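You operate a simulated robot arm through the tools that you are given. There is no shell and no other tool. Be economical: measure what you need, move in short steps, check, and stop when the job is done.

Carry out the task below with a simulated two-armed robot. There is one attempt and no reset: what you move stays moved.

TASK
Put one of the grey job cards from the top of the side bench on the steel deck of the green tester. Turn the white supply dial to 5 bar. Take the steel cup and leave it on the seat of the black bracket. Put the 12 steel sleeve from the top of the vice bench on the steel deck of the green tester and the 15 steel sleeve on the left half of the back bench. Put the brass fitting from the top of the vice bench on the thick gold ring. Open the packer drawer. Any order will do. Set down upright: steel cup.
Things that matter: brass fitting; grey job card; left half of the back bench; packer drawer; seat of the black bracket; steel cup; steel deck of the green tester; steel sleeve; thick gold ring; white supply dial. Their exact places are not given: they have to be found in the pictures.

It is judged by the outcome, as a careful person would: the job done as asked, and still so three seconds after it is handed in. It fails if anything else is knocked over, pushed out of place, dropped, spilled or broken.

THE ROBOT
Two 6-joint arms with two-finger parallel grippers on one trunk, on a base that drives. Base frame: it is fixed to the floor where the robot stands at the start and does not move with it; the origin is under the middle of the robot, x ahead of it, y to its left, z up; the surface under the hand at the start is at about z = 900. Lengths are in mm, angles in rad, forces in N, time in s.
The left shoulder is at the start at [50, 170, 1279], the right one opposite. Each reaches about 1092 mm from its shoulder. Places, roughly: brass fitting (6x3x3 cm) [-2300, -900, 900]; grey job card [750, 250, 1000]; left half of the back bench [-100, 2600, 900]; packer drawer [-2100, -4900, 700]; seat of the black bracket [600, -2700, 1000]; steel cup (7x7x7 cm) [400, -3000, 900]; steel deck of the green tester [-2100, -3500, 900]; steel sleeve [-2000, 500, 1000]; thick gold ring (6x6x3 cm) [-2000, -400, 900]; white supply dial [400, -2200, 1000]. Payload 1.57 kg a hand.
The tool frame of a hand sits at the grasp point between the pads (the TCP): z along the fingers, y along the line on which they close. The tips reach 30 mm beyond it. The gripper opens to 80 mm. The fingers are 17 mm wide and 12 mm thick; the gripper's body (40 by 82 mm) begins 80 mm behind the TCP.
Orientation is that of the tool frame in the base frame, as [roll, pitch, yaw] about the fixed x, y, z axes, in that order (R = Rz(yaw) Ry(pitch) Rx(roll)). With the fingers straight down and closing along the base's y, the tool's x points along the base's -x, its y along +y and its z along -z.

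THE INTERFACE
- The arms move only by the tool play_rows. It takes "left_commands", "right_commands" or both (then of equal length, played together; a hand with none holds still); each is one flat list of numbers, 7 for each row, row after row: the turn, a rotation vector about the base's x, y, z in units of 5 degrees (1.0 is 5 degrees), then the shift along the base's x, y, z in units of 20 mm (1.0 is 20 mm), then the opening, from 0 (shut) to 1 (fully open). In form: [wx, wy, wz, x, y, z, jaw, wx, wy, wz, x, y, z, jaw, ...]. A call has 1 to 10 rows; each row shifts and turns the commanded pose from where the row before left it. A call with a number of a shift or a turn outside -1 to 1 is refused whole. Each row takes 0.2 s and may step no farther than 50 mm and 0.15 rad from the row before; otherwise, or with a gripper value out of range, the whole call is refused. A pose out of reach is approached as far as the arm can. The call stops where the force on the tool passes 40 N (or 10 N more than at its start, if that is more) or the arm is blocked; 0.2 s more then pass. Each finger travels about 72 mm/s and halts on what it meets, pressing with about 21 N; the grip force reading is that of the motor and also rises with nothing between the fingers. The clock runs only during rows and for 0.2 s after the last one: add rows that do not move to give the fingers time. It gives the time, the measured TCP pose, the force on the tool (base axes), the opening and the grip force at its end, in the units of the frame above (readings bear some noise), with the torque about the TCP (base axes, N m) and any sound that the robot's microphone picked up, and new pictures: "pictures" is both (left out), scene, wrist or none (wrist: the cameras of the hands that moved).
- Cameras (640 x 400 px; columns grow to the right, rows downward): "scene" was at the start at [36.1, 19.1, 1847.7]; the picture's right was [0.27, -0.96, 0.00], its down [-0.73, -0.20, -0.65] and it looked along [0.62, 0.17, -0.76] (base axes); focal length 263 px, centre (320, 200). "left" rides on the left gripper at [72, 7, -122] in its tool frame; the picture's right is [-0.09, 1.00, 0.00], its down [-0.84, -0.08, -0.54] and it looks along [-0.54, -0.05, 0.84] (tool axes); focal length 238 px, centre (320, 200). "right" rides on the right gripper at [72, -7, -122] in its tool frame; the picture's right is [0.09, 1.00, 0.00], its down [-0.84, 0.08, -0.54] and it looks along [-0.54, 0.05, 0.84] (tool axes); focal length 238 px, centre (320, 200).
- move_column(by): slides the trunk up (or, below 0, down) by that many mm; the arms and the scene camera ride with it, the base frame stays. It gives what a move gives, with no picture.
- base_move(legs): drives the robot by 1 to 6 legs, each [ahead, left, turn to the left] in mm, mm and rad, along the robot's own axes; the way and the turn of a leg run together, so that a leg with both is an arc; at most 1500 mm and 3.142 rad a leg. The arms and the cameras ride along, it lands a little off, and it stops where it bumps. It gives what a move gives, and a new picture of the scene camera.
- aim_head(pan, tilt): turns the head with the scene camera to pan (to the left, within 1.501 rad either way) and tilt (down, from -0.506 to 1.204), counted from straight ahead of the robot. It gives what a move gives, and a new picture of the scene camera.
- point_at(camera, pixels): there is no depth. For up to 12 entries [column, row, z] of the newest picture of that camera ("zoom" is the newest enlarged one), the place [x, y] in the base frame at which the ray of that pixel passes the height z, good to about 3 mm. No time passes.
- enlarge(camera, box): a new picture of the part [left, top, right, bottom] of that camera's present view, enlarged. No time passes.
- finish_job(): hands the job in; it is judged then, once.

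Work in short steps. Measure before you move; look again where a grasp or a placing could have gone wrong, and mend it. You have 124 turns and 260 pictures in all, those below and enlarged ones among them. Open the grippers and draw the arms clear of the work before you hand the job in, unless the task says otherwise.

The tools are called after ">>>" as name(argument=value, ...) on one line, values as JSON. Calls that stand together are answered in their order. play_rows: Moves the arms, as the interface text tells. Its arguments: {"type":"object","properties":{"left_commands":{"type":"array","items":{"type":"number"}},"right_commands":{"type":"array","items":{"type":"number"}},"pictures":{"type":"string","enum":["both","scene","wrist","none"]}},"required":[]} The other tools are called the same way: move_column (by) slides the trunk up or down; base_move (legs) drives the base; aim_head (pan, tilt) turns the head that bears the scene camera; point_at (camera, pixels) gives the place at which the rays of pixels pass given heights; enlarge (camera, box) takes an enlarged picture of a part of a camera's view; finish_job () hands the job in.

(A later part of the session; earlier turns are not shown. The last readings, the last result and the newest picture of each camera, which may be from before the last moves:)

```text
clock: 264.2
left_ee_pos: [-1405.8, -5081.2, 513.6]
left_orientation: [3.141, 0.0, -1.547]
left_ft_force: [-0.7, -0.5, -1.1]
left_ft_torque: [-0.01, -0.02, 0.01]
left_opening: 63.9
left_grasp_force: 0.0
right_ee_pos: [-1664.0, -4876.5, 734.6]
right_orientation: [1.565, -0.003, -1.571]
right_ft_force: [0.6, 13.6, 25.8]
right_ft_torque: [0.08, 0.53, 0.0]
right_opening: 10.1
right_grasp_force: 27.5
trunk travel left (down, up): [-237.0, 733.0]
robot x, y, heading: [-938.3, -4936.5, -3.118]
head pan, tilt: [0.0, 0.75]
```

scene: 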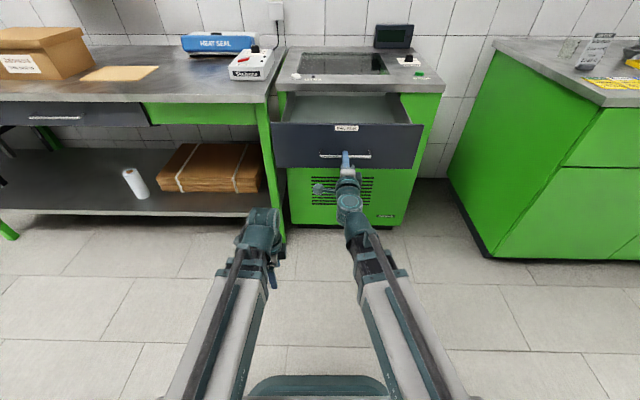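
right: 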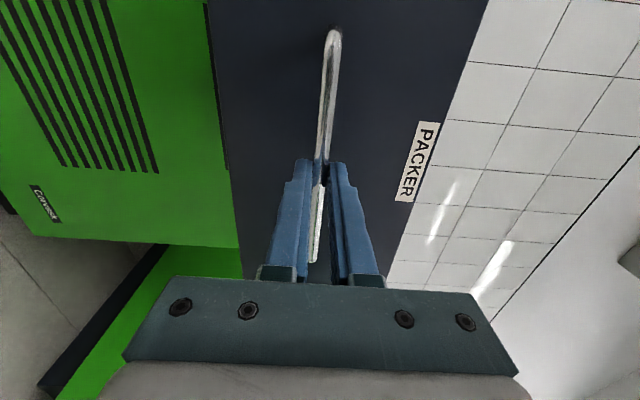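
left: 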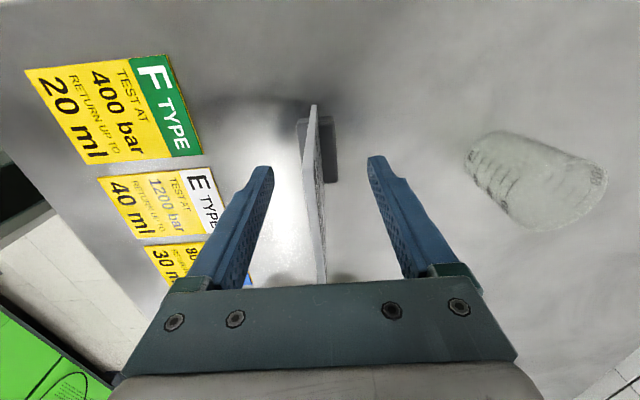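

Drawer is open ~240 mm. I pull a little more under the force limit.

>>> play_rows(right_commands=[0, 0, 0, 0.6, 0, 0, 0, 0, 0, 0, 0.6, 0, 0, 0, 0, 0, 0, 0.6, 0, 0, 0, 0, 0, 0, 0.3, 0, 0, 0], pictures="none")

>>> base_move(legs=[[-40, 0, 0]])

>>> enlarge(camera="right", box=[0, 0, 640, 400])

```text
clock: 265.2
left_ee_pos: [-1404.1, -5081.0, 513.1]
left_orientation: [-3.141, -0.002, -1.548]
left_ft_force: [0.1, -0.5, 0.2]
left_ft_torque: [0.01, 0.02, -0.01]
left_opening: 64.0
left_grasp_force: 0.1
right_ee_pos: [-1621.7, -4876.3, 734.1]
right_orientation: [1.567, -0.003, -1.569]
right_ft_force: [-1.0, 12.2, 24.5]
right_ft_torque: [0.06, 0.51, -0.66]
right_opening: 9.7
right_grasp_force: 28.4
trunk travel left (down, up): [-237.0, 733.0]
robot x, y, heading: [-938.7, -4938.2, -3.117]
head pan, tilt: [0.0, 0.75]
```

```text
clock: 265.9
left_ee_pos: [-1403.4, -5080.9, 513.9]
left_orientation: [-3.14, 0.001, -1.551]
left_ft_force: [1.1, 0.2, -1.0]
left_ft_torque: [-0.02, -0.02, 0.04]
left_opening: 63.9
left_grasp_force: 0.1
right_ee_pos: [-1621.1, -4875.9, 733.8]
right_orientation: [1.565, 0.003, -1.568]
right_ft_force: [1.1, 0.9, 18.6]
right_ft_torque: [-0.08, 0.38, 0.21]
right_opening: 9.7
right_grasp_force: 28.4
trunk travel left (down, up): [-237.0, 733.0]
robot x, y, heading: [-939.3, -4938.8, -3.119]
head pan, tilt: [0.0, 0.75]
stopped in leg 1: the force on the tool passed its limit at 46 N (the readings are from after the stop); the commanded pose is now the measured one
```

scene: 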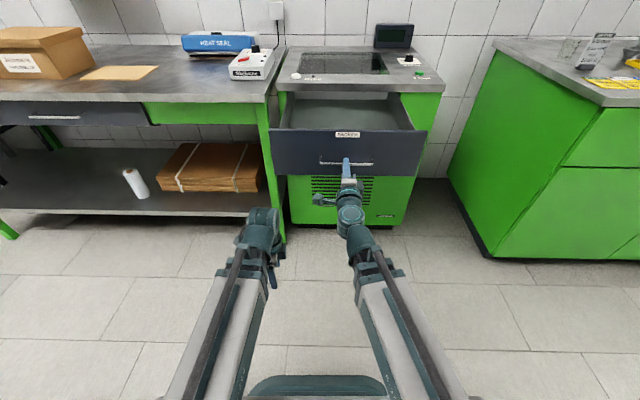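

```text
1.00 times, centred on (320, 200) of right (not enlarged: the box is as wide or as high as the picture)
```

zoom: 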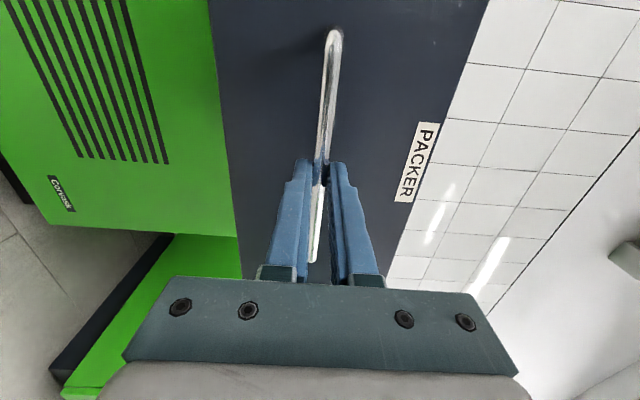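

The drawer is open ~280 mm and at its stop. I release and back away, then raise and restore the hand to point down.

>>> play_rows(right_commands=[0, 0, 0, 0, 0, 0, 0.6, 0, 0, 0, 0, 0, 0, 0.8, 0, 0, 0, 0, 0, 0, 0.8, 0, 0, 0, 0, 0, 0, 0.8], pictures="none")

>>> base_move(legs=[[-350, 0, 0]])

>>> move_column(by=652)

>>> play_rows(right_commands=[0, -1, 0, 0, 0, 0, 1, 0, -1, 0, 0, 0, 0, 1, 0, -1, 0, 0, 0, 0, 1, 0, -1, 0, 0, 0, 0, 1, 0, -1, 0, 0, 0, 0, 1, 0, -1, 0, 0, 0, 0, 1, 0, -1, 0, 0, 0, 0, 1, 0, -1, 0, 0, 0, 0, 1, 0, -1, 0, 0, 0, 0, 1], pictures="none")

>>> play_rows(right_commands=[0, -1, 0, 0, 0, 0, 1, 0, -1, 0, 0, 0, 0, 1, 0, -1, 0, 0, 0, 0, 1, 0, -1, 0, 0, 0, 0, 1, 0, -1, 0, 0, 0, 0, 1, 0, -1, 0, 0, 0, 0, 1, 0, -1, 0, 0, 0, 0, 1, 0, -1, 0, 0, 0, 0, 1, 0, -1, 0, 0, 0, 0, 1], pictures="scene")

```text
clock: 266.9
left_ee_pos: [-1404.6, -5082.5, 512.9]
left_orientation: [-3.141, 0.001, -1.548]
left_ft_force: [0.9, 0.5, 0.1]
left_ft_torque: [-0.01, 0.02, 0.02]
left_opening: 63.8
left_grasp_force: 0.0
right_ee_pos: [-1622.2, -4876.4, 731.7]
right_orientation: [1.566, 0.0, -1.57]
right_ft_force: [-0.2, 0.2, 0.6]
right_ft_torque: [0.02, 0.04, 0.01]
right_opening: 64.1
right_grasp_force: 0.0
trunk travel left (down, up): [-237.0, 733.0]
robot x, y, heading: [-939.6, -4937.9, -3.123]
head pan, tilt: [0.0, 0.75]
```

```text
clock: 269.1
left_ee_pos: [-1054.7, -5074.3, 512.6]
left_orientation: [-3.14, 0.0, -1.542]
left_ft_force: [0.3, 0.3, -0.5]
left_ft_torque: [-0.01, 0.01, 0.02]
left_opening: 63.9
left_grasp_force: 0.1
right_ee_pos: [-1274.0, -4870.5, 732.7]
right_orientation: [1.565, 0.0, -1.566]
right_ft_force: [0.6, -0.5, -0.3]
right_ft_torque: [-0.01, 0.04, -0.01]
right_opening: 64.0
right_grasp_force: 0.1
trunk travel left (down, up): [-237.0, 733.0]
robot x, y, heading: [-590.8, -4930.1, -3.113]
head pan, tilt: [0.0, 0.75]
```

scene: 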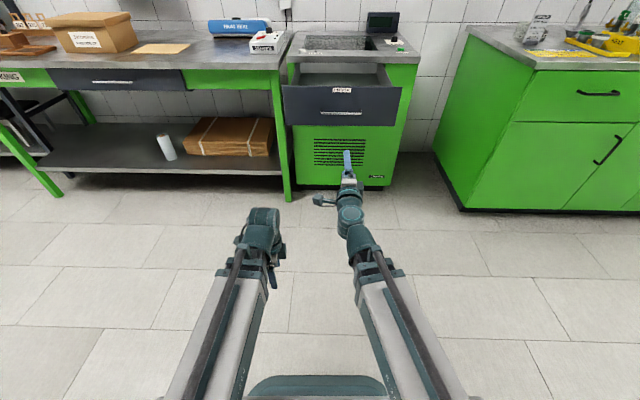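

```text
refused: 652 is not a number from -400 to 400
```

```text
clock: 271.1
left_ee_pos: [-1055.4, -5074.8, 512.5]
left_orientation: [-3.141, -0.001, -1.543]
left_ft_force: [-0.1, 0.0, -0.6]
left_ft_torque: [0.01, -0.01, -0.01]
left_opening: 64.0
left_grasp_force: 0.1
right_ee_pos: [-1269.9, -4883.1, 579.1]
right_orientation: [2.345, 0.01, -1.581]
right_ft_force: [-0.1, -1.3, -0.5]
right_ft_torque: [-0.01, 0.01, -0.03]
right_opening: 80.0
right_grasp_force: 0.0
right hand out of reach, approached as far as the arm can: row 1, 2, 3, 4, 5, 6, 7, 8, 9
trunk travel left (down, up): [-237.0, 733.0]
robot x, y, heading: [-589.7, -4928.6, -3.112]
head pan, tilt: [0.0, 0.75]
```

```text
clock: 273.1
left_ee_pos: [-1055.3, -5074.5, 511.8]
left_orientation: [-3.139, -0.001, -1.545]
left_ft_force: [0.5, 0.0, -0.5]
left_ft_torque: [-0.02, 0.02, 0.0]
left_opening: 64.3
left_grasp_force: 0.2
right_ee_pos: [-1238.6, -4971.1, 521.1]
right_orientation: [2.938, 0.215, -1.603]
right_ft_force: [-1.2, -0.2, -0.4]
right_ft_torque: [0.01, -0.05, -0.01]
right_opening: 79.9
right_grasp_force: 0.0
right hand out of reach, approached as far as the arm can: row 1, 2, 3, 4, 5, 6, 7, 8, 9
trunk travel left (down, up): [-237.0, 733.0]
robot x, y, heading: [-590.8, -4928.2, -3.113]
head pan, tilt: [0.0, 0.75]
```

scene: 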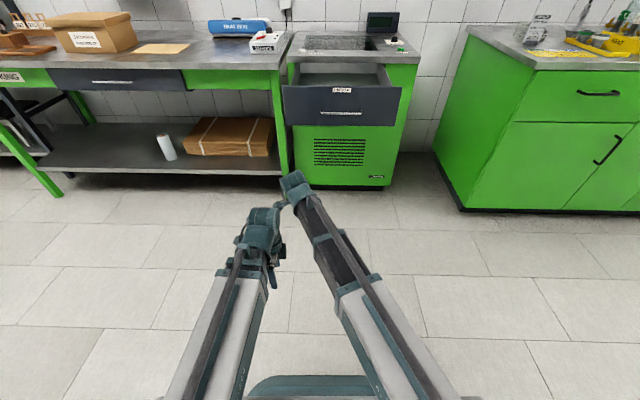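

The drawer stays open. The right hand's orientation drifted; I correct it (−12° about x and y) while moving it right, and raise the trunk.

>>> play_rows(right_commands=[-0.5, -0.5, 0, 0, 1, 0, 1, -0.5, -0.5, 0, 0, 1, 0, 1, -0.5, -0.5, 0, 0, 1, 0, 1, -0.5, -0.5, 0, 0, 1, 0, 1, -0.46, -0.3, 0, 0, 1, 0, 1, 0, 0, 0, 0, 1, 0, 1, 0, 0, 0, 0, 1, 0, 1, 0, 0, 0, 0, 1, 0, 1], pictures="none")

>>> move_column(by=400)

>>> move_column(by=254)

```text
clock: 274.9
left_ee_pos: [-1056.0, -5075.3, 511.7]
left_orientation: [-3.141, 0.0, -1.542]
left_ft_force: [-0.3, -0.2, -0.1]
left_ft_torque: [-0.01, -0.01, 0.0]
left_opening: 63.8
left_grasp_force: 0.1
right_ee_pos: [-1237.3, -4815.1, 521.3]
right_orientation: [3.046, 0.267, -1.591]
right_ft_force: [0.2, 0.6, -0.5]
right_ft_torque: [0.0, -0.03, -0.01]
right_opening: 80.3
right_grasp_force: 0.0
right hand out of reach, approached as far as the arm can: row 1, 2, 3, 4
trunk travel left (down, up): [-237.0, 733.0]
robot x, y, heading: [-588.1, -4926.9, -3.105]
head pan, tilt: [0.0, 0.75]
```

```text
clock: 278.8
left_ee_pos: [-1054.4, -5076.3, 911.9]
left_orientation: [-3.14, 0.001, -1.542]
left_ft_force: [0.2, 0.8, 0.2]
left_ft_torque: [0.01, -0.06, 0.04]
left_opening: 64.1
left_grasp_force: 0.0
right_ee_pos: [-1237.2, -4815.0, 919.8]
right_orientation: [3.045, 0.267, -1.594]
right_ft_force: [0.2, 0.3, -0.4]
right_ft_torque: [-0.01, 0.01, 0.01]
right_opening: 80.0
right_grasp_force: 0.1
trunk travel left (down, up): [-637.0, 333.0]
robot x, y, heading: [-588.8, -4926.4, -3.116]
head pan, tilt: [0.0, 0.75]
```

```text
clock: 281.4
left_ee_pos: [-1055.7, -5074.2, 1165.8]
left_orientation: [-3.14, 0.001, -1.543]
left_ft_force: [-0.1, 0.4, -0.4]
left_ft_torque: [-0.02, -0.01, -0.02]
left_opening: 64.1
left_grasp_force: 0.1
right_ee_pos: [-1237.3, -4815.1, 1175.5]
right_orientation: [3.044, 0.267, -1.592]
right_ft_force: [-0.3, 0.3, -0.3]
right_ft_torque: [-0.02, 0.0, 0.0]
right_opening: 79.9
right_grasp_force: 0.1
trunk travel left (down, up): [-891.0, 79.0]
robot x, y, heading: [-588.4, -4929.1, -3.11]
head pan, tilt: [0.0, 0.75]
```

>>> play_rows(right_commands=[-1, -0.37, 0, 0, 0, -0.2, 1, -1, -0.37, 0, 0, 0, -0.2, 1, -1, -0.37, 0, 0, 0, -0.08, 1, -0.06, 0, 0, 0, 0, 0, 1, 0, 0, 0, 0, 0, 0, 1], pictures="none")

```text
clock: 282.6
left_ee_pos: [-1056.2, -5074.5, 1166.1]
left_orientation: [-3.14, 0.002, -1.543]
left_ft_force: [0.6, -0.3, 0.4]
left_ft_torque: [0.03, 0.0, -0.01]
left_opening: 64.0
left_grasp_force: 0.1
right_ee_pos: [-1237.5, -4817.3, 1175.6]
right_orientation: [3.07, 0.273, -1.59]
right_ft_force: [-0.5, 0.2, 0.5]
right_ft_torque: [0.03, 0.0, 0.03]
right_opening: 79.9
right_grasp_force: 0.0
right hand out of reach, approached as far as the arm can: row 1, 2, 3
trunk travel left (down, up): [-891.0, 79.0]
robot x, y, heading: [-588.5, -4927.0, -3.114]
head pan, tilt: [0.0, 0.75]
```

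>>> play_rows(right_commands=[-0.5, 0, 0, 1, 0, -0.1, 1, -0.5, 0, 0, 1, 0, -0.1, 1, -0.5, 0, 0, 1, 0, -0.1, 1, -0.5, 0, 0, 1, 0, -0.1, 1, -0.5, 0, 0, 1, 0, -0.1, 1, -0.5, 0, 0, 1, 0, 0, 1, 0, 0, 0, 1, 0, 0, 1], pictures="scene")

```text
clock: 284.2
left_ee_pos: [-1055.2, -5075.3, 1166.8]
left_orientation: [-3.141, 0.0, -1.543]
left_ft_force: [-0.3, 0.0, -0.3]
left_ft_torque: [-0.02, 0.02, 0.03]
left_opening: 64.2
left_grasp_force: 0.0
right_ee_pos: [-1094.9, -4825.6, 1176.1]
right_orientation: [3.005, 0.253, -1.614]
right_ft_force: [0.0, -0.9, -0.1]
right_ft_torque: [-0.03, 0.01, -0.01]
right_opening: 79.9
right_grasp_force: 0.0
right hand out of reach, approached as far as the arm can: row 1, 2, 4, 6
trunk travel left (down, up): [-891.0, 79.0]
robot x, y, heading: [-587.3, -4929.5, -3.109]
head pan, tilt: [0.0, 0.75]
```

scene: 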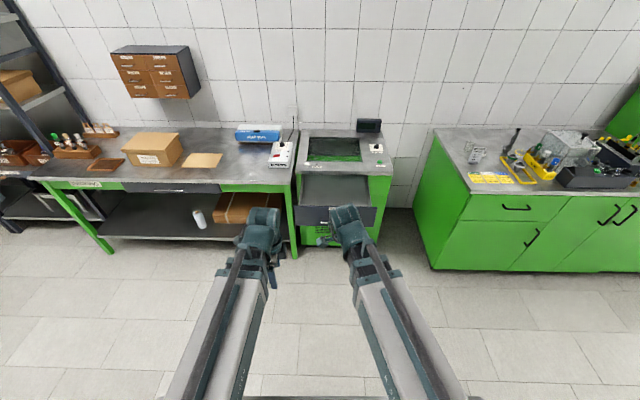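

The right hand is retracted (slightly tilted, harmless); I'll use the left arm for the rest. Now turn around and drive to the dial/cup area.

>>> base_move(legs=[[0, 0, 3.11], [0, 1500, 0], [0, 650, 0]])

>>> aim_head(pan=0.1, tilt=0.5)

```text
clock: 302.1
left_ee_pos: [21.2, -2658.5, 1167.5]
left_orientation: [-3.141, -0.001, 1.51]
left_ft_force: [0.2, 0.3, 0.2]
left_ft_torque: [-0.02, 0.02, 0.01]
left_opening: 64.1
left_grasp_force: 0.1
right_ee_pos: [40.2, -2910.3, 1175.1]
right_orientation: [3.007, 0.255, 1.438]
right_ft_force: [0.0, 1.1, 0.1]
right_ft_torque: [0.02, 0.01, 0.01]
right_opening: 80.2
right_grasp_force: 0.1
trunk travel left (down, up): [-891.0, 79.0]
robot x, y, heading: [-455.3, -2762.4, -0.062]
head pan, tilt: [0.0, 0.75]
```

scene: 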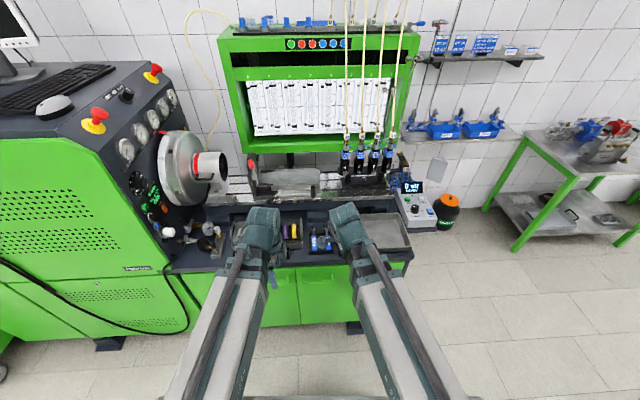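

```text
clock: 302.8
left_ee_pos: [21.6, -2658.8, 1166.3]
left_orientation: [-3.139, 0.001, 1.509]
left_ft_force: [0.5, -0.1, -0.1]
left_ft_torque: [0.03, -0.02, 0.01]
left_opening: 64.2
left_grasp_force: 0.1
right_ee_pos: [39.6, -2910.1, 1175.9]
right_orientation: [3.007, 0.253, 1.44]
right_ft_force: [0.0, 0.1, 0.1]
right_ft_torque: [0.0, 0.0, 0.01]
right_opening: 79.7
right_grasp_force: 0.1
trunk travel left (down, up): [-891.0, 79.0]
robot x, y, heading: [-452.1, -2760.8, -0.061]
head pan, tilt: [0.099, 0.499]
```

scene: 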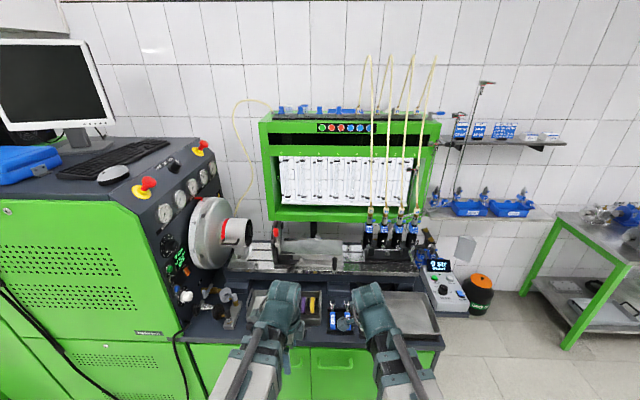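

>>> enlarge(camera="scene", box=[120, 180, 280, 340])

>>> enlarge(camera="scene", box=[260, 200, 480, 350])

```text
2.50 times, centred on (200, 260) of scene
```

zoom: 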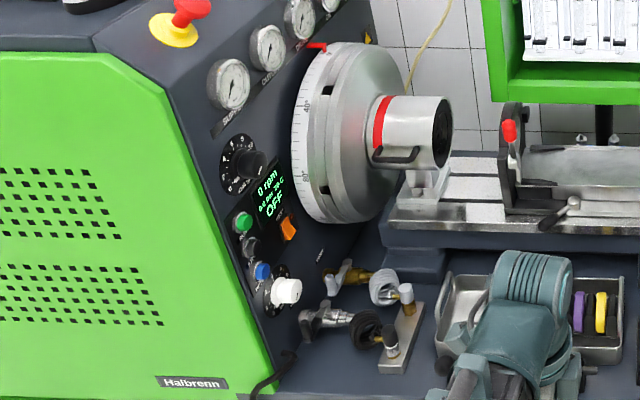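

```text
2.67 times, centred on (370, 275) of scene
```

zoom: 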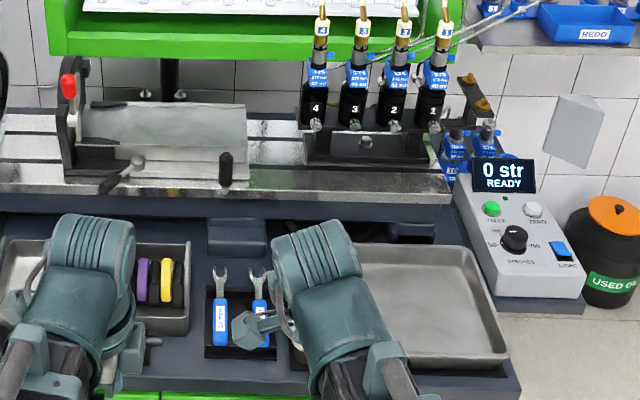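

>>> enlarge(camera="right", box=[0, 0, 640, 400])

>>> enlarge(camera="left", box=[0, 0, 640, 400])

>>> point_at(camera="scene", pixels=[[186, 296, 1000], [186, 296, 950], [350, 315, 900], [395, 290, 900], [440, 345, 900], [230, 345, 900], [345, 262, 1000], [270, 240, 1000], [190, 340, 900]])

```text
1.00 times, centred on (320, 200) of right (not enlarged: the box is as wide or as high as the picture)
```

zoom: 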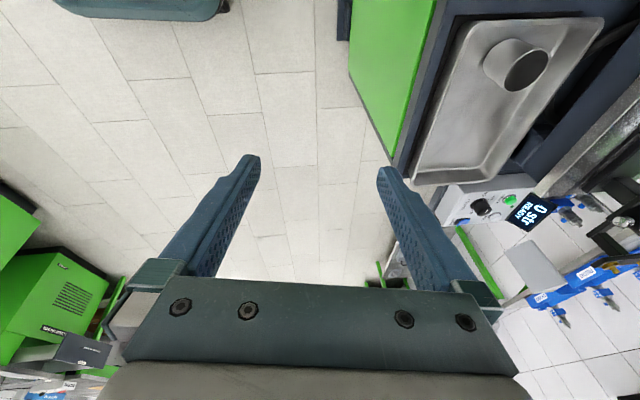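

```text
1.00 times, centred on (320, 200) of left (not enlarged: the box is as wide or as high as the picture)
```

zoom: 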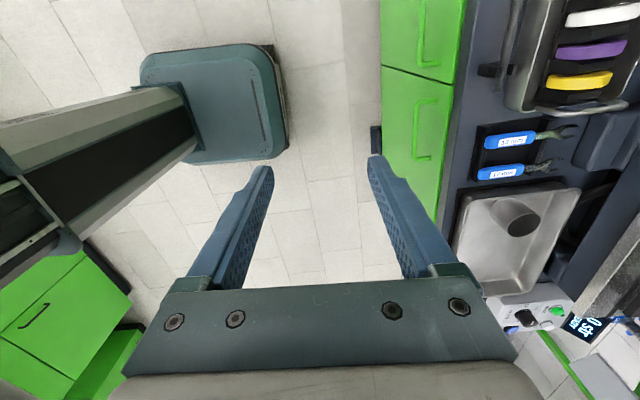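

```text
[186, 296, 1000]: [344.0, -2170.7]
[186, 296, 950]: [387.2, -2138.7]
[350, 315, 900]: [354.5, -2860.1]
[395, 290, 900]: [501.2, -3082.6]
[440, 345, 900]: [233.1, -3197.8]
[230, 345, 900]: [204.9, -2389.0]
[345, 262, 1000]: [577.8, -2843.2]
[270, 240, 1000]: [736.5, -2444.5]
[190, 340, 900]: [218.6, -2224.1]
```

The steel cup stands in the right tray. I locate it from both wrist cameras.

>>> point_at(camera="left", pixels=[[515, 217, 970], [515, 217, 940], [515, 217, 910]])

>>> point_at(camera="right", pixels=[[522, 68, 970], [522, 68, 940], [510, 63, 940], [510, 63, 910]])

>>> enlarge(camera="right", box=[400, 0, 640, 200])

```text
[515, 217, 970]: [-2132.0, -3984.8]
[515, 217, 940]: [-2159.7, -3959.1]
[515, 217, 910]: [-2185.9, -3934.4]
```

```text
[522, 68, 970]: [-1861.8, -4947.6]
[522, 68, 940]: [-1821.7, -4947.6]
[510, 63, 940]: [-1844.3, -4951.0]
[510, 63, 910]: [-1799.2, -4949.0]
```

```text
2.00 times, centred on (520, 100) of right
```

zoom: 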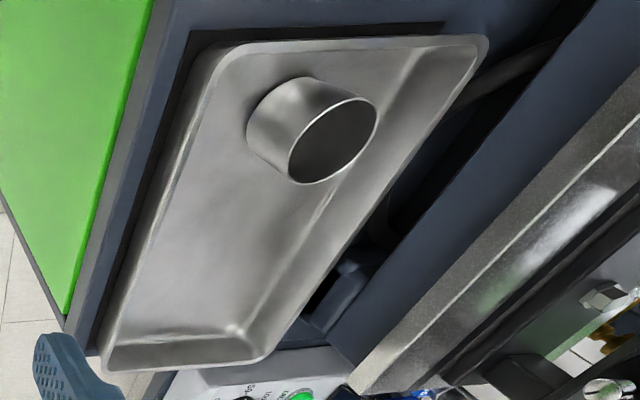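

>>> point_at(camera="zoom", pixels=[[333, 140, 970], [333, 140, 980], [285, 128, 905], [160, 330, 910], [200, 50, 910]])

>>> enlarge(camera="left", box=[420, 120, 640, 300])

>>> point_at(camera="zoom", pixels=[[275, 275, 970], [275, 275, 980], [255, 240, 970], [275, 275, 930]])

```text
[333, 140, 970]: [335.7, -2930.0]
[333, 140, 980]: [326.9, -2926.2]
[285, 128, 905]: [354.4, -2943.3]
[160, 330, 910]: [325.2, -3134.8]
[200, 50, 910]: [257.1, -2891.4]
```

```text
2.22 times, centred on (530, 210) of left
```

zoom: 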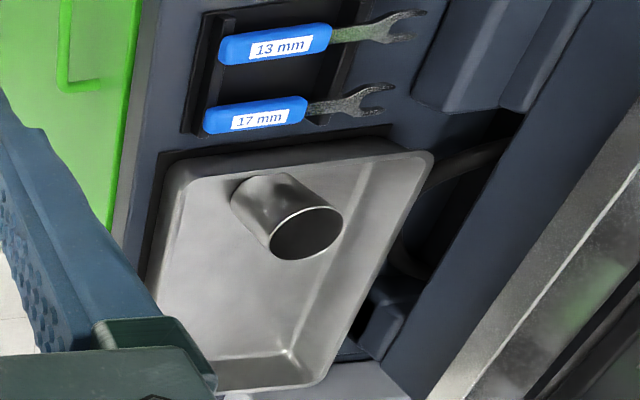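

```text
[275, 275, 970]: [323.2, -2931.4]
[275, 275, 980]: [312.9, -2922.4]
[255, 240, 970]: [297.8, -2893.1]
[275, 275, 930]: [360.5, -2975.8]
```

>>> enlarge(camera="scene", box=[255, 210, 355, 285])

>>> point_at(camera="zoom", pixels=[[100, 230, 1000], [330, 230, 1000], [500, 330, 1000], [545, 260, 1000], [300, 330, 950]])

```text
5.33 times, centred on (305, 248) of scene
```

zoom: 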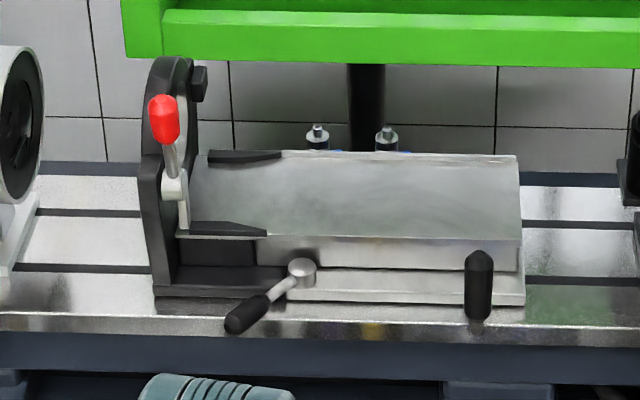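

```text
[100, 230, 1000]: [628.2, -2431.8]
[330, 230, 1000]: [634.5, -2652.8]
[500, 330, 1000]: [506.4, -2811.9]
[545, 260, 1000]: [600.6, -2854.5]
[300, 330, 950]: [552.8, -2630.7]
```

The seat is the plate beside the black upright with the red lever (≈(630,-2650), z≈1000). For the dial, I drive 270 mm left, square up, and look at the panel.

>>> base_move(legs=[[0, 0, 0.061], [0, 300, 0]])

>>> aim_head(pan=0.35, tilt=0.65)

>>> enlarge(camera="scene", box=[180, 140, 340, 300])

```text
clock: 305.3
left_ee_pos: [12.4, -2322.7, 1165.3]
left_orientation: [-3.14, 0.0, 1.575]
left_ft_force: [0.1, 0.9, 0.0]
left_ft_torque: [-0.01, 0.01, -0.01]
left_opening: 63.7
left_grasp_force: 0.1
right_ee_pos: [46.6, -2571.2, 1176.1]
right_orientation: [3.009, 0.253, 1.505]
right_ft_force: [-1.1, 0.2, -0.2]
right_ft_torque: [-0.02, -0.02, 0.0]
right_opening: 80.3
right_grasp_force: 0.0
trunk travel left (down, up): [-891.0, 79.0]
robot x, y, heading: [-456.6, -2459.5, 0.007]
head pan, tilt: [0.099, 0.499]
```

scene: 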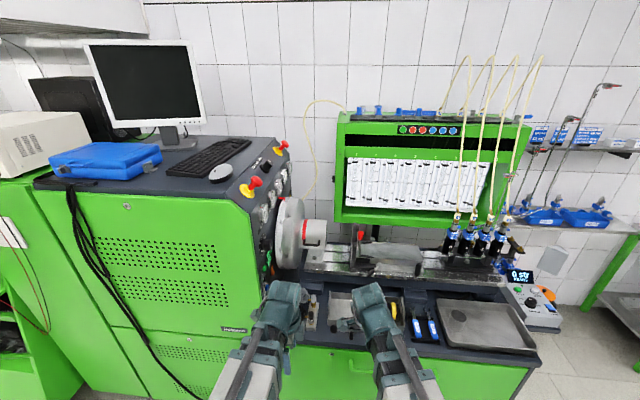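

```text
clock: 306.1
left_ee_pos: [13.1, -2322.7, 1167.8]
left_orientation: [-3.139, 0.0, 1.576]
left_ft_force: [-0.2, -0.7, 0.9]
left_ft_torque: [0.01, 0.02, -0.01]
left_opening: 64.0
left_grasp_force: 0.0
right_ee_pos: [47.5, -2573.0, 1175.6]
right_orientation: [3.007, 0.253, 1.504]
right_ft_force: [-0.5, 0.1, -0.9]
right_ft_torque: [0.0, -0.01, 0.06]
right_opening: 80.0
right_grasp_force: 0.1
trunk travel left (down, up): [-891.0, 79.0]
robot x, y, heading: [-456.2, -2456.6, 0.007]
head pan, tilt: [0.351, 0.649]
```

scene: 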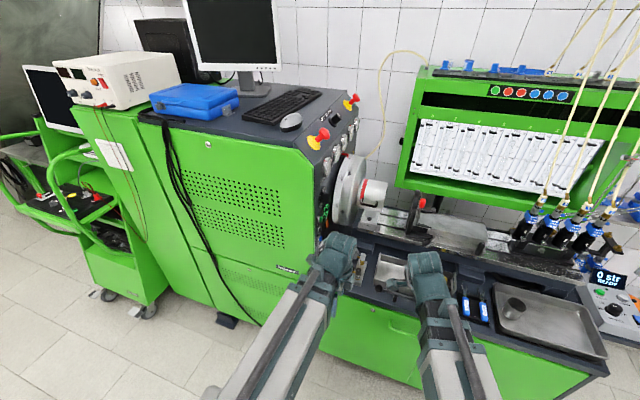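

```text
2.50 times, centred on (260, 220) of scene
```

zoom: 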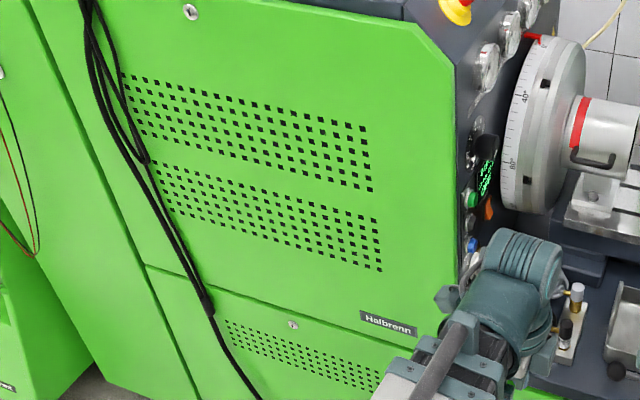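

The panel is vertical, facing −y, so the fingers must point +y. I tilt the left hand 90° about x with matching arc shifts.

>>> play_rows(left_commands=[1, 0, 0, 0, 0.96, 0.042, 1, 1, 0, 0, 0, 0.95, 0.125, 1, 1, 0, 0, 0, 0.94, 0.208, 1, 1, 0, 0, 0, 0.915, 0.289, 1, 1, 0, 0, 0, 0.887, 0.367, 1, 1, 0, 0, 0, 0.851, 0.443, 1, 1, 0, 0, 0, 0.81, 0.516, 1, 1, 0, 0, 0, 0.761, 0.584, 1, 1, 0, 0, 0, 0.708, 0.649, 1], pictures="none")

>>> play_rows(left_commands=[1, 0, 0, 0, 0.649, 0.708, 1, 1, 0, 0, 0, 0.584, 0.761, 1, 1, 0, 0, 0, 0.516, 0.81, 1, 1, 0, 0, 0, 0.443, 0.851, 1, 1, 0, 0, 0, 0.367, 0.887, 1, 1, 0, 0, 0, 0.289, 0.915, 1, 1, 0, 0, 0, 0.208, 0.94, 1, 1, 0, 0, 0, 0.125, 0.95, 1, 1, 0, 0, 0, 0.042, 0.96, 1], pictures="wrist")

```text
clock: 308.1
left_ee_pos: [13.7, -2166.7, 1231.3]
left_orientation: [3.138, -0.787, 1.576]
left_ft_force: [-0.1, -1.2, 0.0]
left_ft_torque: [0.01, 0.02, -0.04]
left_opening: 79.8
left_grasp_force: 0.1
right_ee_pos: [48.2, -2572.5, 1175.0]
right_orientation: [3.008, 0.253, 1.504]
right_ft_force: [-0.6, -0.4, -0.1]
right_ft_torque: [-0.02, 0.03, 0.0]
right_opening: 80.0
right_grasp_force: 0.1
trunk travel left (down, up): [-891.0, 79.0]
robot x, y, heading: [-458.0, -2458.4, 0.01]
head pan, tilt: [0.351, 0.649]
```

```text
clock: 310.1
left_ee_pos: [13.8, -2103.4, 1386.1]
left_orientation: [1.282, -1.567, -2.852]
left_ft_force: [-0.7, -0.4, 0.2]
left_ft_torque: [-0.01, 0.01, 0.0]
left_opening: 80.0
left_grasp_force: 0.1
right_ee_pos: [47.8, -2572.5, 1175.5]
right_orientation: [3.007, 0.254, 1.505]
right_ft_force: [-0.5, 0.5, -0.4]
right_ft_torque: [0.02, -0.04, -0.01]
right_opening: 79.9
right_grasp_force: 0.0
trunk travel left (down, up): [-891.0, 79.0]
robot x, y, heading: [-456.0, -2455.9, 0.003]
head pan, tilt: [0.351, 0.649]
```

left: 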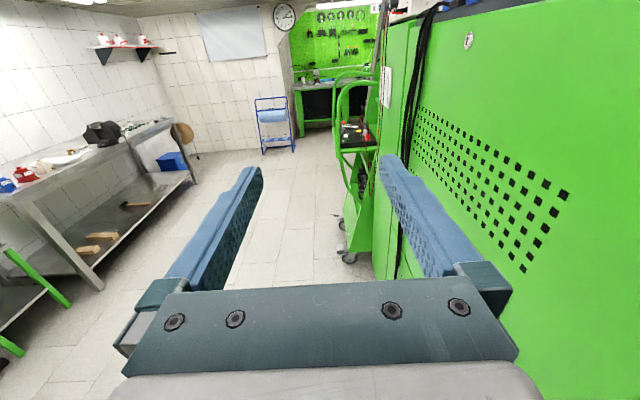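

The tilt is exact. I move the right hand out to the right (−y), then bring the left hand to y≈−2270 and lower somewhat for a look at the dial.

>>> play_rows(right_commands=[0, 0, 0, 0, -1, 0, 1, 0, 0, 0, 0, -1, 0, 1, 0, 0, 0, 0, -1, 0, 1, 0, 0, 0, 0, -1, 0, 1, 0, 0, 0, 0, -1, 0, 1, 0, 0, 0, 0, -1, 0, 1, 0, 0, 0, 0, -1, 0, 1, 0, 0, 0, 0, -1, 0, 1, 0, 0, 0, 0, -1, 0, 1, 0, 0, 0, 0, -1, 0, 1], pictures="none")

>>> play_rows(left_commands=[0, 0, 0, 0, -1, 0, 1, 0, 0, 0, 0, -1, 0, 1, 0, 0, 0, 0, -1, 0, 1, 0, 0, 0, 0, -1, 0, 1, 0, 0, 0, 0, -1, 0, 1, 0, 0, 0, 0, -1, 0, 1, 0, 0, 0, 0, -1, 0, 1, 0, 0, 0, 0, -1, 0, 1, 0, 0, 0, 0, -0.6, 0, 1], pictures="none")

>>> play_rows(left_commands=[0, 0, 0, 1, 0, 0, 1, 0, 0, 0, 1, 0, 0, 1, 0, 0, 0, 1, 0, 0, 1, 0, 0, 0, 1, 0, 0, 1, 0, 0, 0, 1, 0, 0, 1, 0, 0, 0, 1, 0, 0, 1, 0, 0, 0, 1, 0, 0, 1, 0, 0, 0, 1, 0, 0, 1, 0, 0, 0, 1, 0, 0, 1, 0, 0, 0, 1, 0, 0, 1], pictures="none")

>>> move_column(by=-200)

>>> enlarge(camera="left", box=[0, 0, 640, 400])

```text
clock: 312.3
left_ee_pos: [13.8, -2103.7, 1385.4]
left_orientation: [1.575, -1.565, -3.141]
left_ft_force: [0.3, -0.6, -0.5]
left_ft_torque: [0.0, -0.02, 0.02]
left_opening: 79.8
left_grasp_force: 0.2
right_ee_pos: [48.7, -2753.9, 1176.9]
right_orientation: [3.008, 0.291, 1.502]
right_ft_force: [0.7, 0.6, 0.2]
right_ft_torque: [0.01, 0.0, -0.01]
right_opening: 80.1
right_grasp_force: 0.1
right hand out of reach, approached as far as the arm can: row 6, 7, 8, 9, 10
trunk travel left (down, up): [-891.0, 79.0]
robot x, y, heading: [-456.1, -2459.2, -0.002]
head pan, tilt: [0.351, 0.649]
```

```text
clock: 314.3
left_ee_pos: [16.6, -2268.9, 1386.5]
left_orientation: [1.486, -1.565, -3.063]
left_ft_force: [-0.6, -0.5, -0.6]
left_ft_torque: [0.0, -0.03, 0.03]
left_opening: 79.7
left_grasp_force: 0.0
left hand out of reach, approached as far as the arm can: row 9
right_ee_pos: [50.5, -2753.2, 1178.2]
right_orientation: [3.006, 0.291, 1.5]
right_ft_force: [0.3, -0.5, 0.1]
right_ft_torque: [-0.04, -0.02, 0.0]
right_opening: 79.9
right_grasp_force: 0.0
trunk travel left (down, up): [-891.0, 79.0]
robot x, y, heading: [-455.7, -2458.4, 0.009]
head pan, tilt: [0.351, 0.649]
```

```text
clock: 316.5
left_ee_pos: [216.1, -2267.6, 1385.2]
left_orientation: [1.69, -1.565, 3.022]
left_ft_force: [0.7, -0.1, -0.1]
left_ft_torque: [-0.02, -0.01, 0.02]
left_opening: 79.7
left_grasp_force: 0.1
right_ee_pos: [50.0, -2751.7, 1176.3]
right_orientation: [3.009, 0.294, 1.501]
right_ft_force: [-0.6, -0.3, -0.1]
right_ft_torque: [0.02, 0.0, -0.01]
right_opening: 80.2
right_grasp_force: 0.1
trunk travel left (down, up): [-891.0, 79.0]
robot x, y, heading: [-459.3, -2455.9, 0.005]
head pan, tilt: [0.351, 0.649]
```

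```text
clock: 318.7
left_ee_pos: [215.1, -2269.3, 1185.7]
left_orientation: [1.679, -1.564, 3.034]
left_ft_force: [-0.4, 0.9, -0.5]
left_ft_torque: [0.04, 0.04, -0.02]
left_opening: 79.8
left_grasp_force: 0.1
right_ee_pos: [49.5, -2753.2, 978.0]
right_orientation: [3.008, 0.291, 1.499]
right_ft_force: [0.0, 0.3, -0.4]
right_ft_torque: [-0.02, -0.01, 0.01]
right_opening: 80.0
right_grasp_force: 0.1
trunk travel left (down, up): [-691.0, 279.0]
robot x, y, heading: [-459.1, -2457.2, 0.004]
head pan, tilt: [0.351, 0.649]
```

```text
1.00 times, centred on (320, 200) of left (not enlarged: the box is as wide or as high as the picture)
```

zoom: 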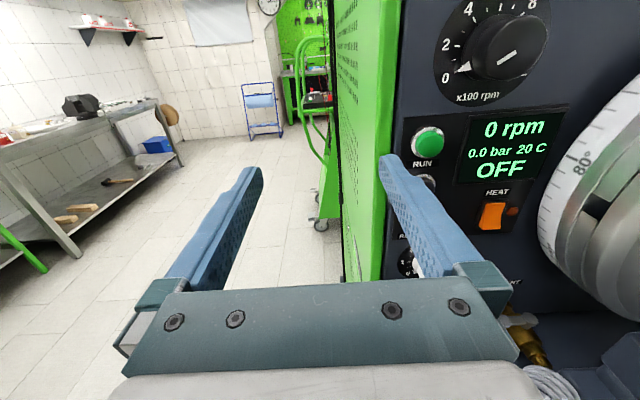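

Excellent frontal view; the white dial is below, near (410,262). Lower 110 mm more.

>>> move_column(by=-110)

>>> enlarge(camera="left", box=[0, 0, 640, 400])

>>> enlarge(camera="left", box=[360, 60, 600, 260])

```text
clock: 320.1
left_ee_pos: [214.8, -2267.9, 1075.9]
left_orientation: [1.677, -1.565, 3.036]
left_ft_force: [0.1, 0.9, -0.3]
left_ft_torque: [0.02, 0.01, 0.0]
left_opening: 80.3
left_grasp_force: 0.1
right_ee_pos: [48.7, -2754.3, 868.9]
right_orientation: [3.007, 0.292, 1.498]
right_ft_force: [0.2, -0.1, 0.8]
right_ft_torque: [-0.01, 0.01, -0.02]
right_opening: 79.8
right_grasp_force: 0.0
trunk travel left (down, up): [-581.0, 389.0]
robot x, y, heading: [-455.4, -2457.0, 0.004]
head pan, tilt: [0.351, 0.649]
```

```text
1.00 times, centred on (320, 200) of left (not enlarged: the box is as wide or as high as the picture)
```

zoom: 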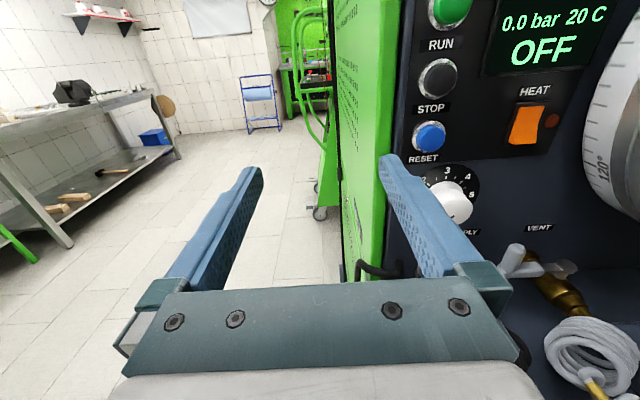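

```text
2.00 times, centred on (480, 160) of left
```

zoom: 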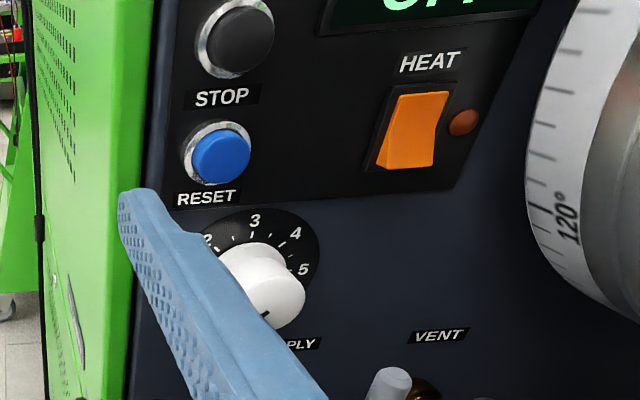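

The white dial sits at ≈(345,−2170,~993), scale 0–6 clockwise, pointer at 0; 5 is ≈225° clockwise. I align x and z first and look.

>>> play_rows(left_commands=[0, 0, 0, 1, 0, 0, 1, 0, 0, 0, 1, 0, 0, 1, 0, 0, 0, 1, 0, 0, 1, 0, 0, 0, 1, 0, 0, 1, 0, 0, 0, 1, 0, 0, 1, 0, 0, 0, 1, 0, 0, 1, 0, 0, 0, 0.5, 0, 0, 1], pictures="none")

>>> move_column(by=-60)

>>> enlarge(camera="left", box=[160, 50, 480, 250])

>>> aim_head(pan=0.3, tilt=0.65)

```text
clock: 321.7
left_ee_pos: [344.0, -2268.7, 1074.8]
left_orientation: [1.787, -1.564, 2.928]
left_ft_force: [-0.3, 0.0, 0.1]
left_ft_torque: [0.03, 0.0, -0.01]
left_opening: 80.2
left_grasp_force: 0.1
right_ee_pos: [49.5, -2752.9, 867.2]
right_orientation: [3.008, 0.292, 1.499]
right_ft_force: [0.1, -0.6, 0.1]
right_ft_torque: [0.01, 0.01, -0.04]
right_opening: 80.0
right_grasp_force: 0.0
trunk travel left (down, up): [-581.0, 389.0]
robot x, y, heading: [-456.8, -2457.7, 0.005]
head pan, tilt: [0.351, 0.649]
```

```text
clock: 322.7
left_ee_pos: [344.7, -2268.2, 1015.9]
left_orientation: [1.78, -1.565, 2.934]
left_ft_force: [0.8, -0.9, -0.1]
left_ft_torque: [0.02, 0.0, 0.0]
left_opening: 79.9
left_grasp_force: 0.1
right_ee_pos: [47.9, -2752.8, 808.0]
right_orientation: [3.008, 0.289, 1.5]
right_ft_force: [-0.6, 0.5, -1.0]
right_ft_torque: [0.0, -0.01, 0.01]
right_opening: 80.2
right_grasp_force: 0.0
trunk travel left (down, up): [-521.0, 449.0]
robot x, y, heading: [-461.2, -2460.5, 0.005]
head pan, tilt: [0.351, 0.649]
```

```text
2.00 times, centred on (320, 150) of left
```

zoom: 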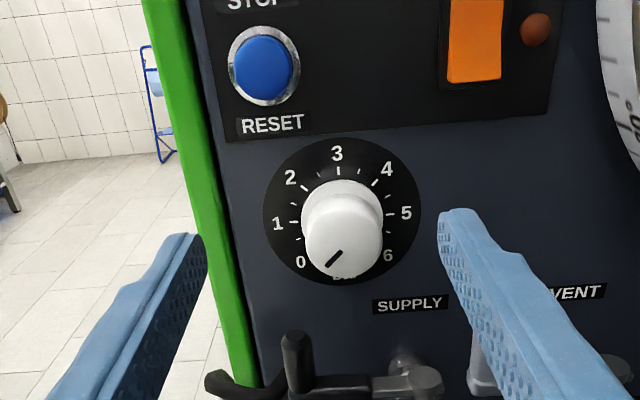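

```text
clock: 323.3
left_ee_pos: [345.0, -2268.0, 1015.4]
left_orientation: [1.783, -1.565, 2.93]
left_ft_force: [0.3, 0.5, 0.1]
left_ft_torque: [0.0, 0.02, 0.0]
left_opening: 80.0
left_grasp_force: 0.2
right_ee_pos: [49.3, -2753.1, 806.6]
right_orientation: [3.008, 0.29, 1.5]
right_ft_force: [-0.4, 0.1, 0.6]
right_ft_torque: [-0.01, -0.02, 0.02]
right_opening: 79.9
right_grasp_force: 0.1
trunk travel left (down, up): [-521.0, 449.0]
robot x, y, heading: [-455.8, -2458.3, 0.006]
head pan, tilt: [0.3, 0.649]
```

scene: 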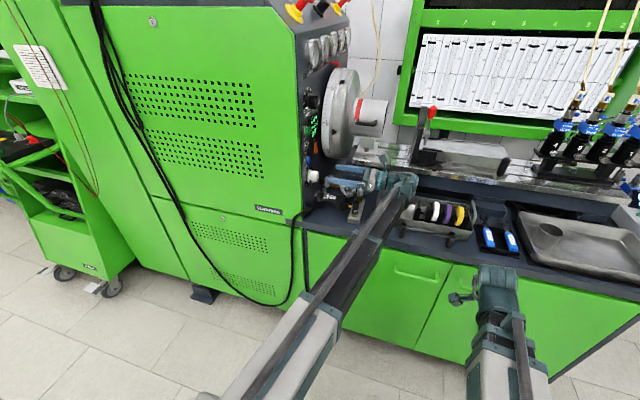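

Pointer is at 0, 5 is at 3 o'clock, so 225° clockwise; knob axis at ≈(353, z 984), tip y≈−2189. I check for hoses/fixtures below the hand before lowering.

>>> enlarge(camera="scene", box=[290, 140, 420, 240])

>>> enlarge(camera="right", box=[320, 0, 640, 200])

```text
4.00 times, centred on (355, 190) of scene
```

zoom: 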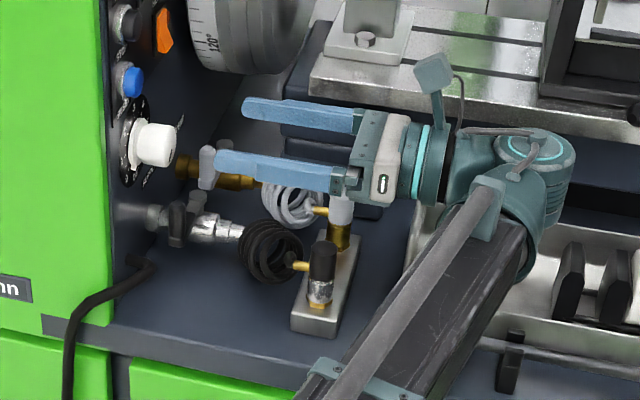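

```text
2.00 times, centred on (480, 100) of right
```

zoom: 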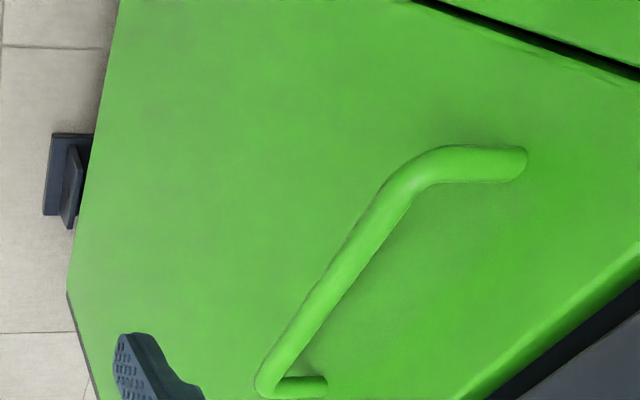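

>>> point_at(camera="zoom", pixels=[[340, 250, 915], [342, 195, 950], [342, 195, 970], [342, 195, 990], [318, 300, 915], [322, 245, 960], [155, 145, 984], [300, 320, 912], [350, 245, 912]])

```text
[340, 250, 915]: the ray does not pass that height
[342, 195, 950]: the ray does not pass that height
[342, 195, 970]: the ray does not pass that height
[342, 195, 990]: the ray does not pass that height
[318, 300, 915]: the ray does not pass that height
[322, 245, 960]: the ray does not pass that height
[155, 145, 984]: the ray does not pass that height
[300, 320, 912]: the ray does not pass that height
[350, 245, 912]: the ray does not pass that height
```

The newest zoom was the right camera; I query the scene camera directly.

>>> point_at(camera="scene", pixels=[[360, 202.5, 915], [360.5, 189, 950], [360.5, 189, 970], [360.5, 189, 990], [354.5, 215, 915], [355.5, 201, 960], [314, 176, 984], [350, 220, 910], [362, 200, 910]])

```text
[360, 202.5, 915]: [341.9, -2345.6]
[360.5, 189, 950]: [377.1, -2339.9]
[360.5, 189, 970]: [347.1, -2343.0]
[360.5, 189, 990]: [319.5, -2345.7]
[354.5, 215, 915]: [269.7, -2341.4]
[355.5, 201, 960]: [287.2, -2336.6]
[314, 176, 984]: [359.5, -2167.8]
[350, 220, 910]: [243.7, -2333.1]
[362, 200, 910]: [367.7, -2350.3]
```

>>> point_at(camera="scene", pixels=[[326.7, 177, 940], [326.7, 177, 960], [326.7, 177, 980], [326.7, 186, 940], [324, 182, 950], [319, 203, 920], [319, 192, 950], [307, 190, 960]])

>>> move_column(by=80)

>>> play_rows(left_commands=[-1, 0, 0, 0.2, -0.042, -0.96, 0.85, -1, 0, 0, 0.2, -0.125, -0.95, 0.85, -1, 0, 0, 0, -0.208, -0.94, 0.85, 0, 0, 0, 0, 0, 0, 0.85], pictures="wrist")

```text
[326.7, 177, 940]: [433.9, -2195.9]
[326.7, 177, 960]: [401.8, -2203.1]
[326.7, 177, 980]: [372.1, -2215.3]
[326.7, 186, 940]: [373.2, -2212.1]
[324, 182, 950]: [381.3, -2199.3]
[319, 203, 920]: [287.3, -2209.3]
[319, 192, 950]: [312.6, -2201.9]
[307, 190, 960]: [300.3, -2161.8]
```

```text
clock: 324.5
left_ee_pos: [344.8, -2268.3, 1095.4]
left_orientation: [1.784, -1.567, 2.93]
left_ft_force: [0.4, 0.4, 0.4]
left_ft_torque: [0.01, 0.0, 0.02]
left_opening: 80.0
left_grasp_force: 0.1
right_ee_pos: [49.3, -2753.0, 886.6]
right_orientation: [3.007, 0.292, 1.499]
right_ft_force: [0.6, -0.2, 0.2]
right_ft_torque: [-0.01, 0.0, 0.01]
right_opening: 80.0
right_grasp_force: 0.1
trunk travel left (down, up): [-601.0, 369.0]
robot x, y, heading: [-457.4, -2461.1, 0.001]
head pan, tilt: [0.3, 0.649]
```

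```text
clock: 325.5
left_ee_pos: [353.7, -2275.7, 1038.6]
left_orientation: [3.125, -1.306, 1.589]
left_ft_force: [-0.3, -0.4, 0.4]
left_ft_torque: [0.02, 0.0, -0.02]
left_opening: 67.8
left_grasp_force: 0.0
right_ee_pos: [48.6, -2753.1, 887.7]
right_orientation: [3.008, 0.291, 1.499]
right_ft_force: [-0.2, -0.1, -0.1]
right_ft_torque: [0.05, -0.01, 0.0]
right_opening: 80.0
right_grasp_force: 0.0
trunk travel left (down, up): [-601.0, 369.0]
robot x, y, heading: [-458.4, -2459.9, 0.005]
head pan, tilt: [0.3, 0.649]
```

left: 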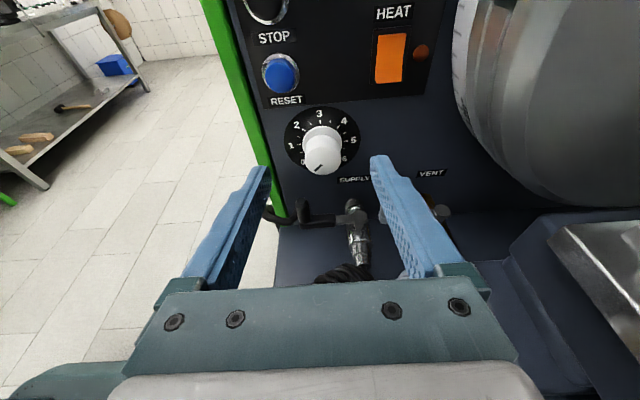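

Tilt 15° down gives clearance over the upright valves. Knob: x≈355, z≈985, tip y≈−2166. I lower 48 mm, advance 80 mm and look.

>>> move_column(by=-48)

>>> play_rows(left_commands=[0, 0, 0, 0.1, 1, 0, 0.85, 0, 0, 0, 0, 1, 0, 0.85, 0, 0, 0, 0, 1, 0, 0.85, 0, 0, 0, 0, 1, 0, 0.85, 0, 0, 0, 0, 0, 0, 0.85], pictures="both")

```text
clock: 326.4
left_ee_pos: [353.8, -2275.1, 990.3]
left_orientation: [3.126, -1.306, 1.589]
left_ft_force: [0.0, -0.4, -0.7]
left_ft_torque: [0.04, -0.01, 0.02]
left_opening: 67.8
left_grasp_force: 0.1
right_ee_pos: [49.0, -2753.7, 838.4]
right_orientation: [3.01, 0.29, 1.499]
right_ft_force: [0.0, 0.0, 0.6]
right_ft_torque: [0.0, 0.03, 0.01]
right_opening: 79.9
right_grasp_force: 0.0
trunk travel left (down, up): [-553.0, 417.0]
robot x, y, heading: [-457.1, -2459.8, 0.007]
head pan, tilt: [0.3, 0.649]
```

```text
clock: 327.6
left_ee_pos: [355.3, -2195.5, 990.1]
left_orientation: [3.126, -1.307, 1.588]
left_ft_force: [0.4, 0.1, 0.0]
left_ft_torque: [0.0, -0.02, -0.02]
left_opening: 68.0
left_grasp_force: 0.1
right_ee_pos: [49.1, -2752.7, 838.4]
right_orientation: [3.007, 0.291, 1.499]
right_ft_force: [0.3, -0.2, 0.5]
right_ft_torque: [-0.02, -0.02, 0.02]
right_opening: 80.1
right_grasp_force: 0.1
trunk travel left (down, up): [-553.0, 417.0]
robot x, y, heading: [-457.4, -2460.8, 0.007]
head pan, tilt: [0.3, 0.649]
```

scene: 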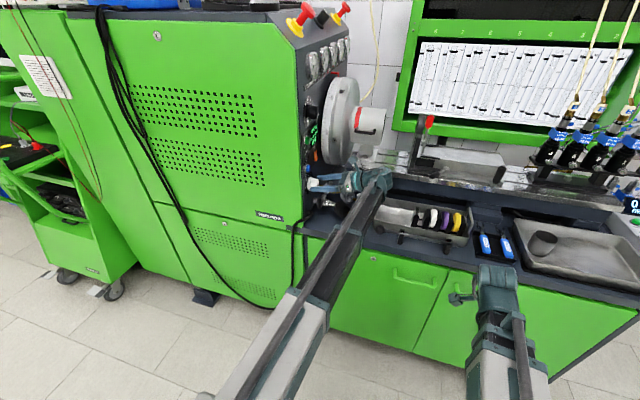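
left: 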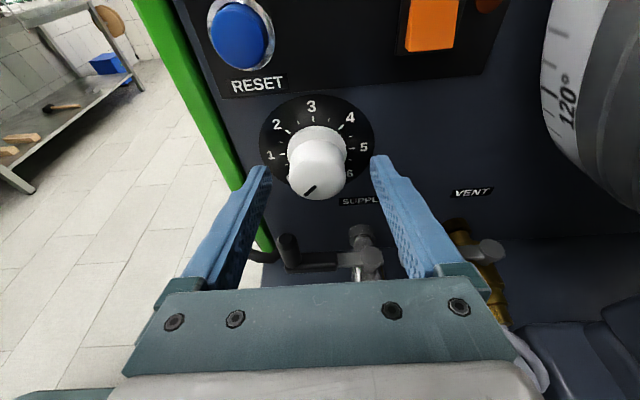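

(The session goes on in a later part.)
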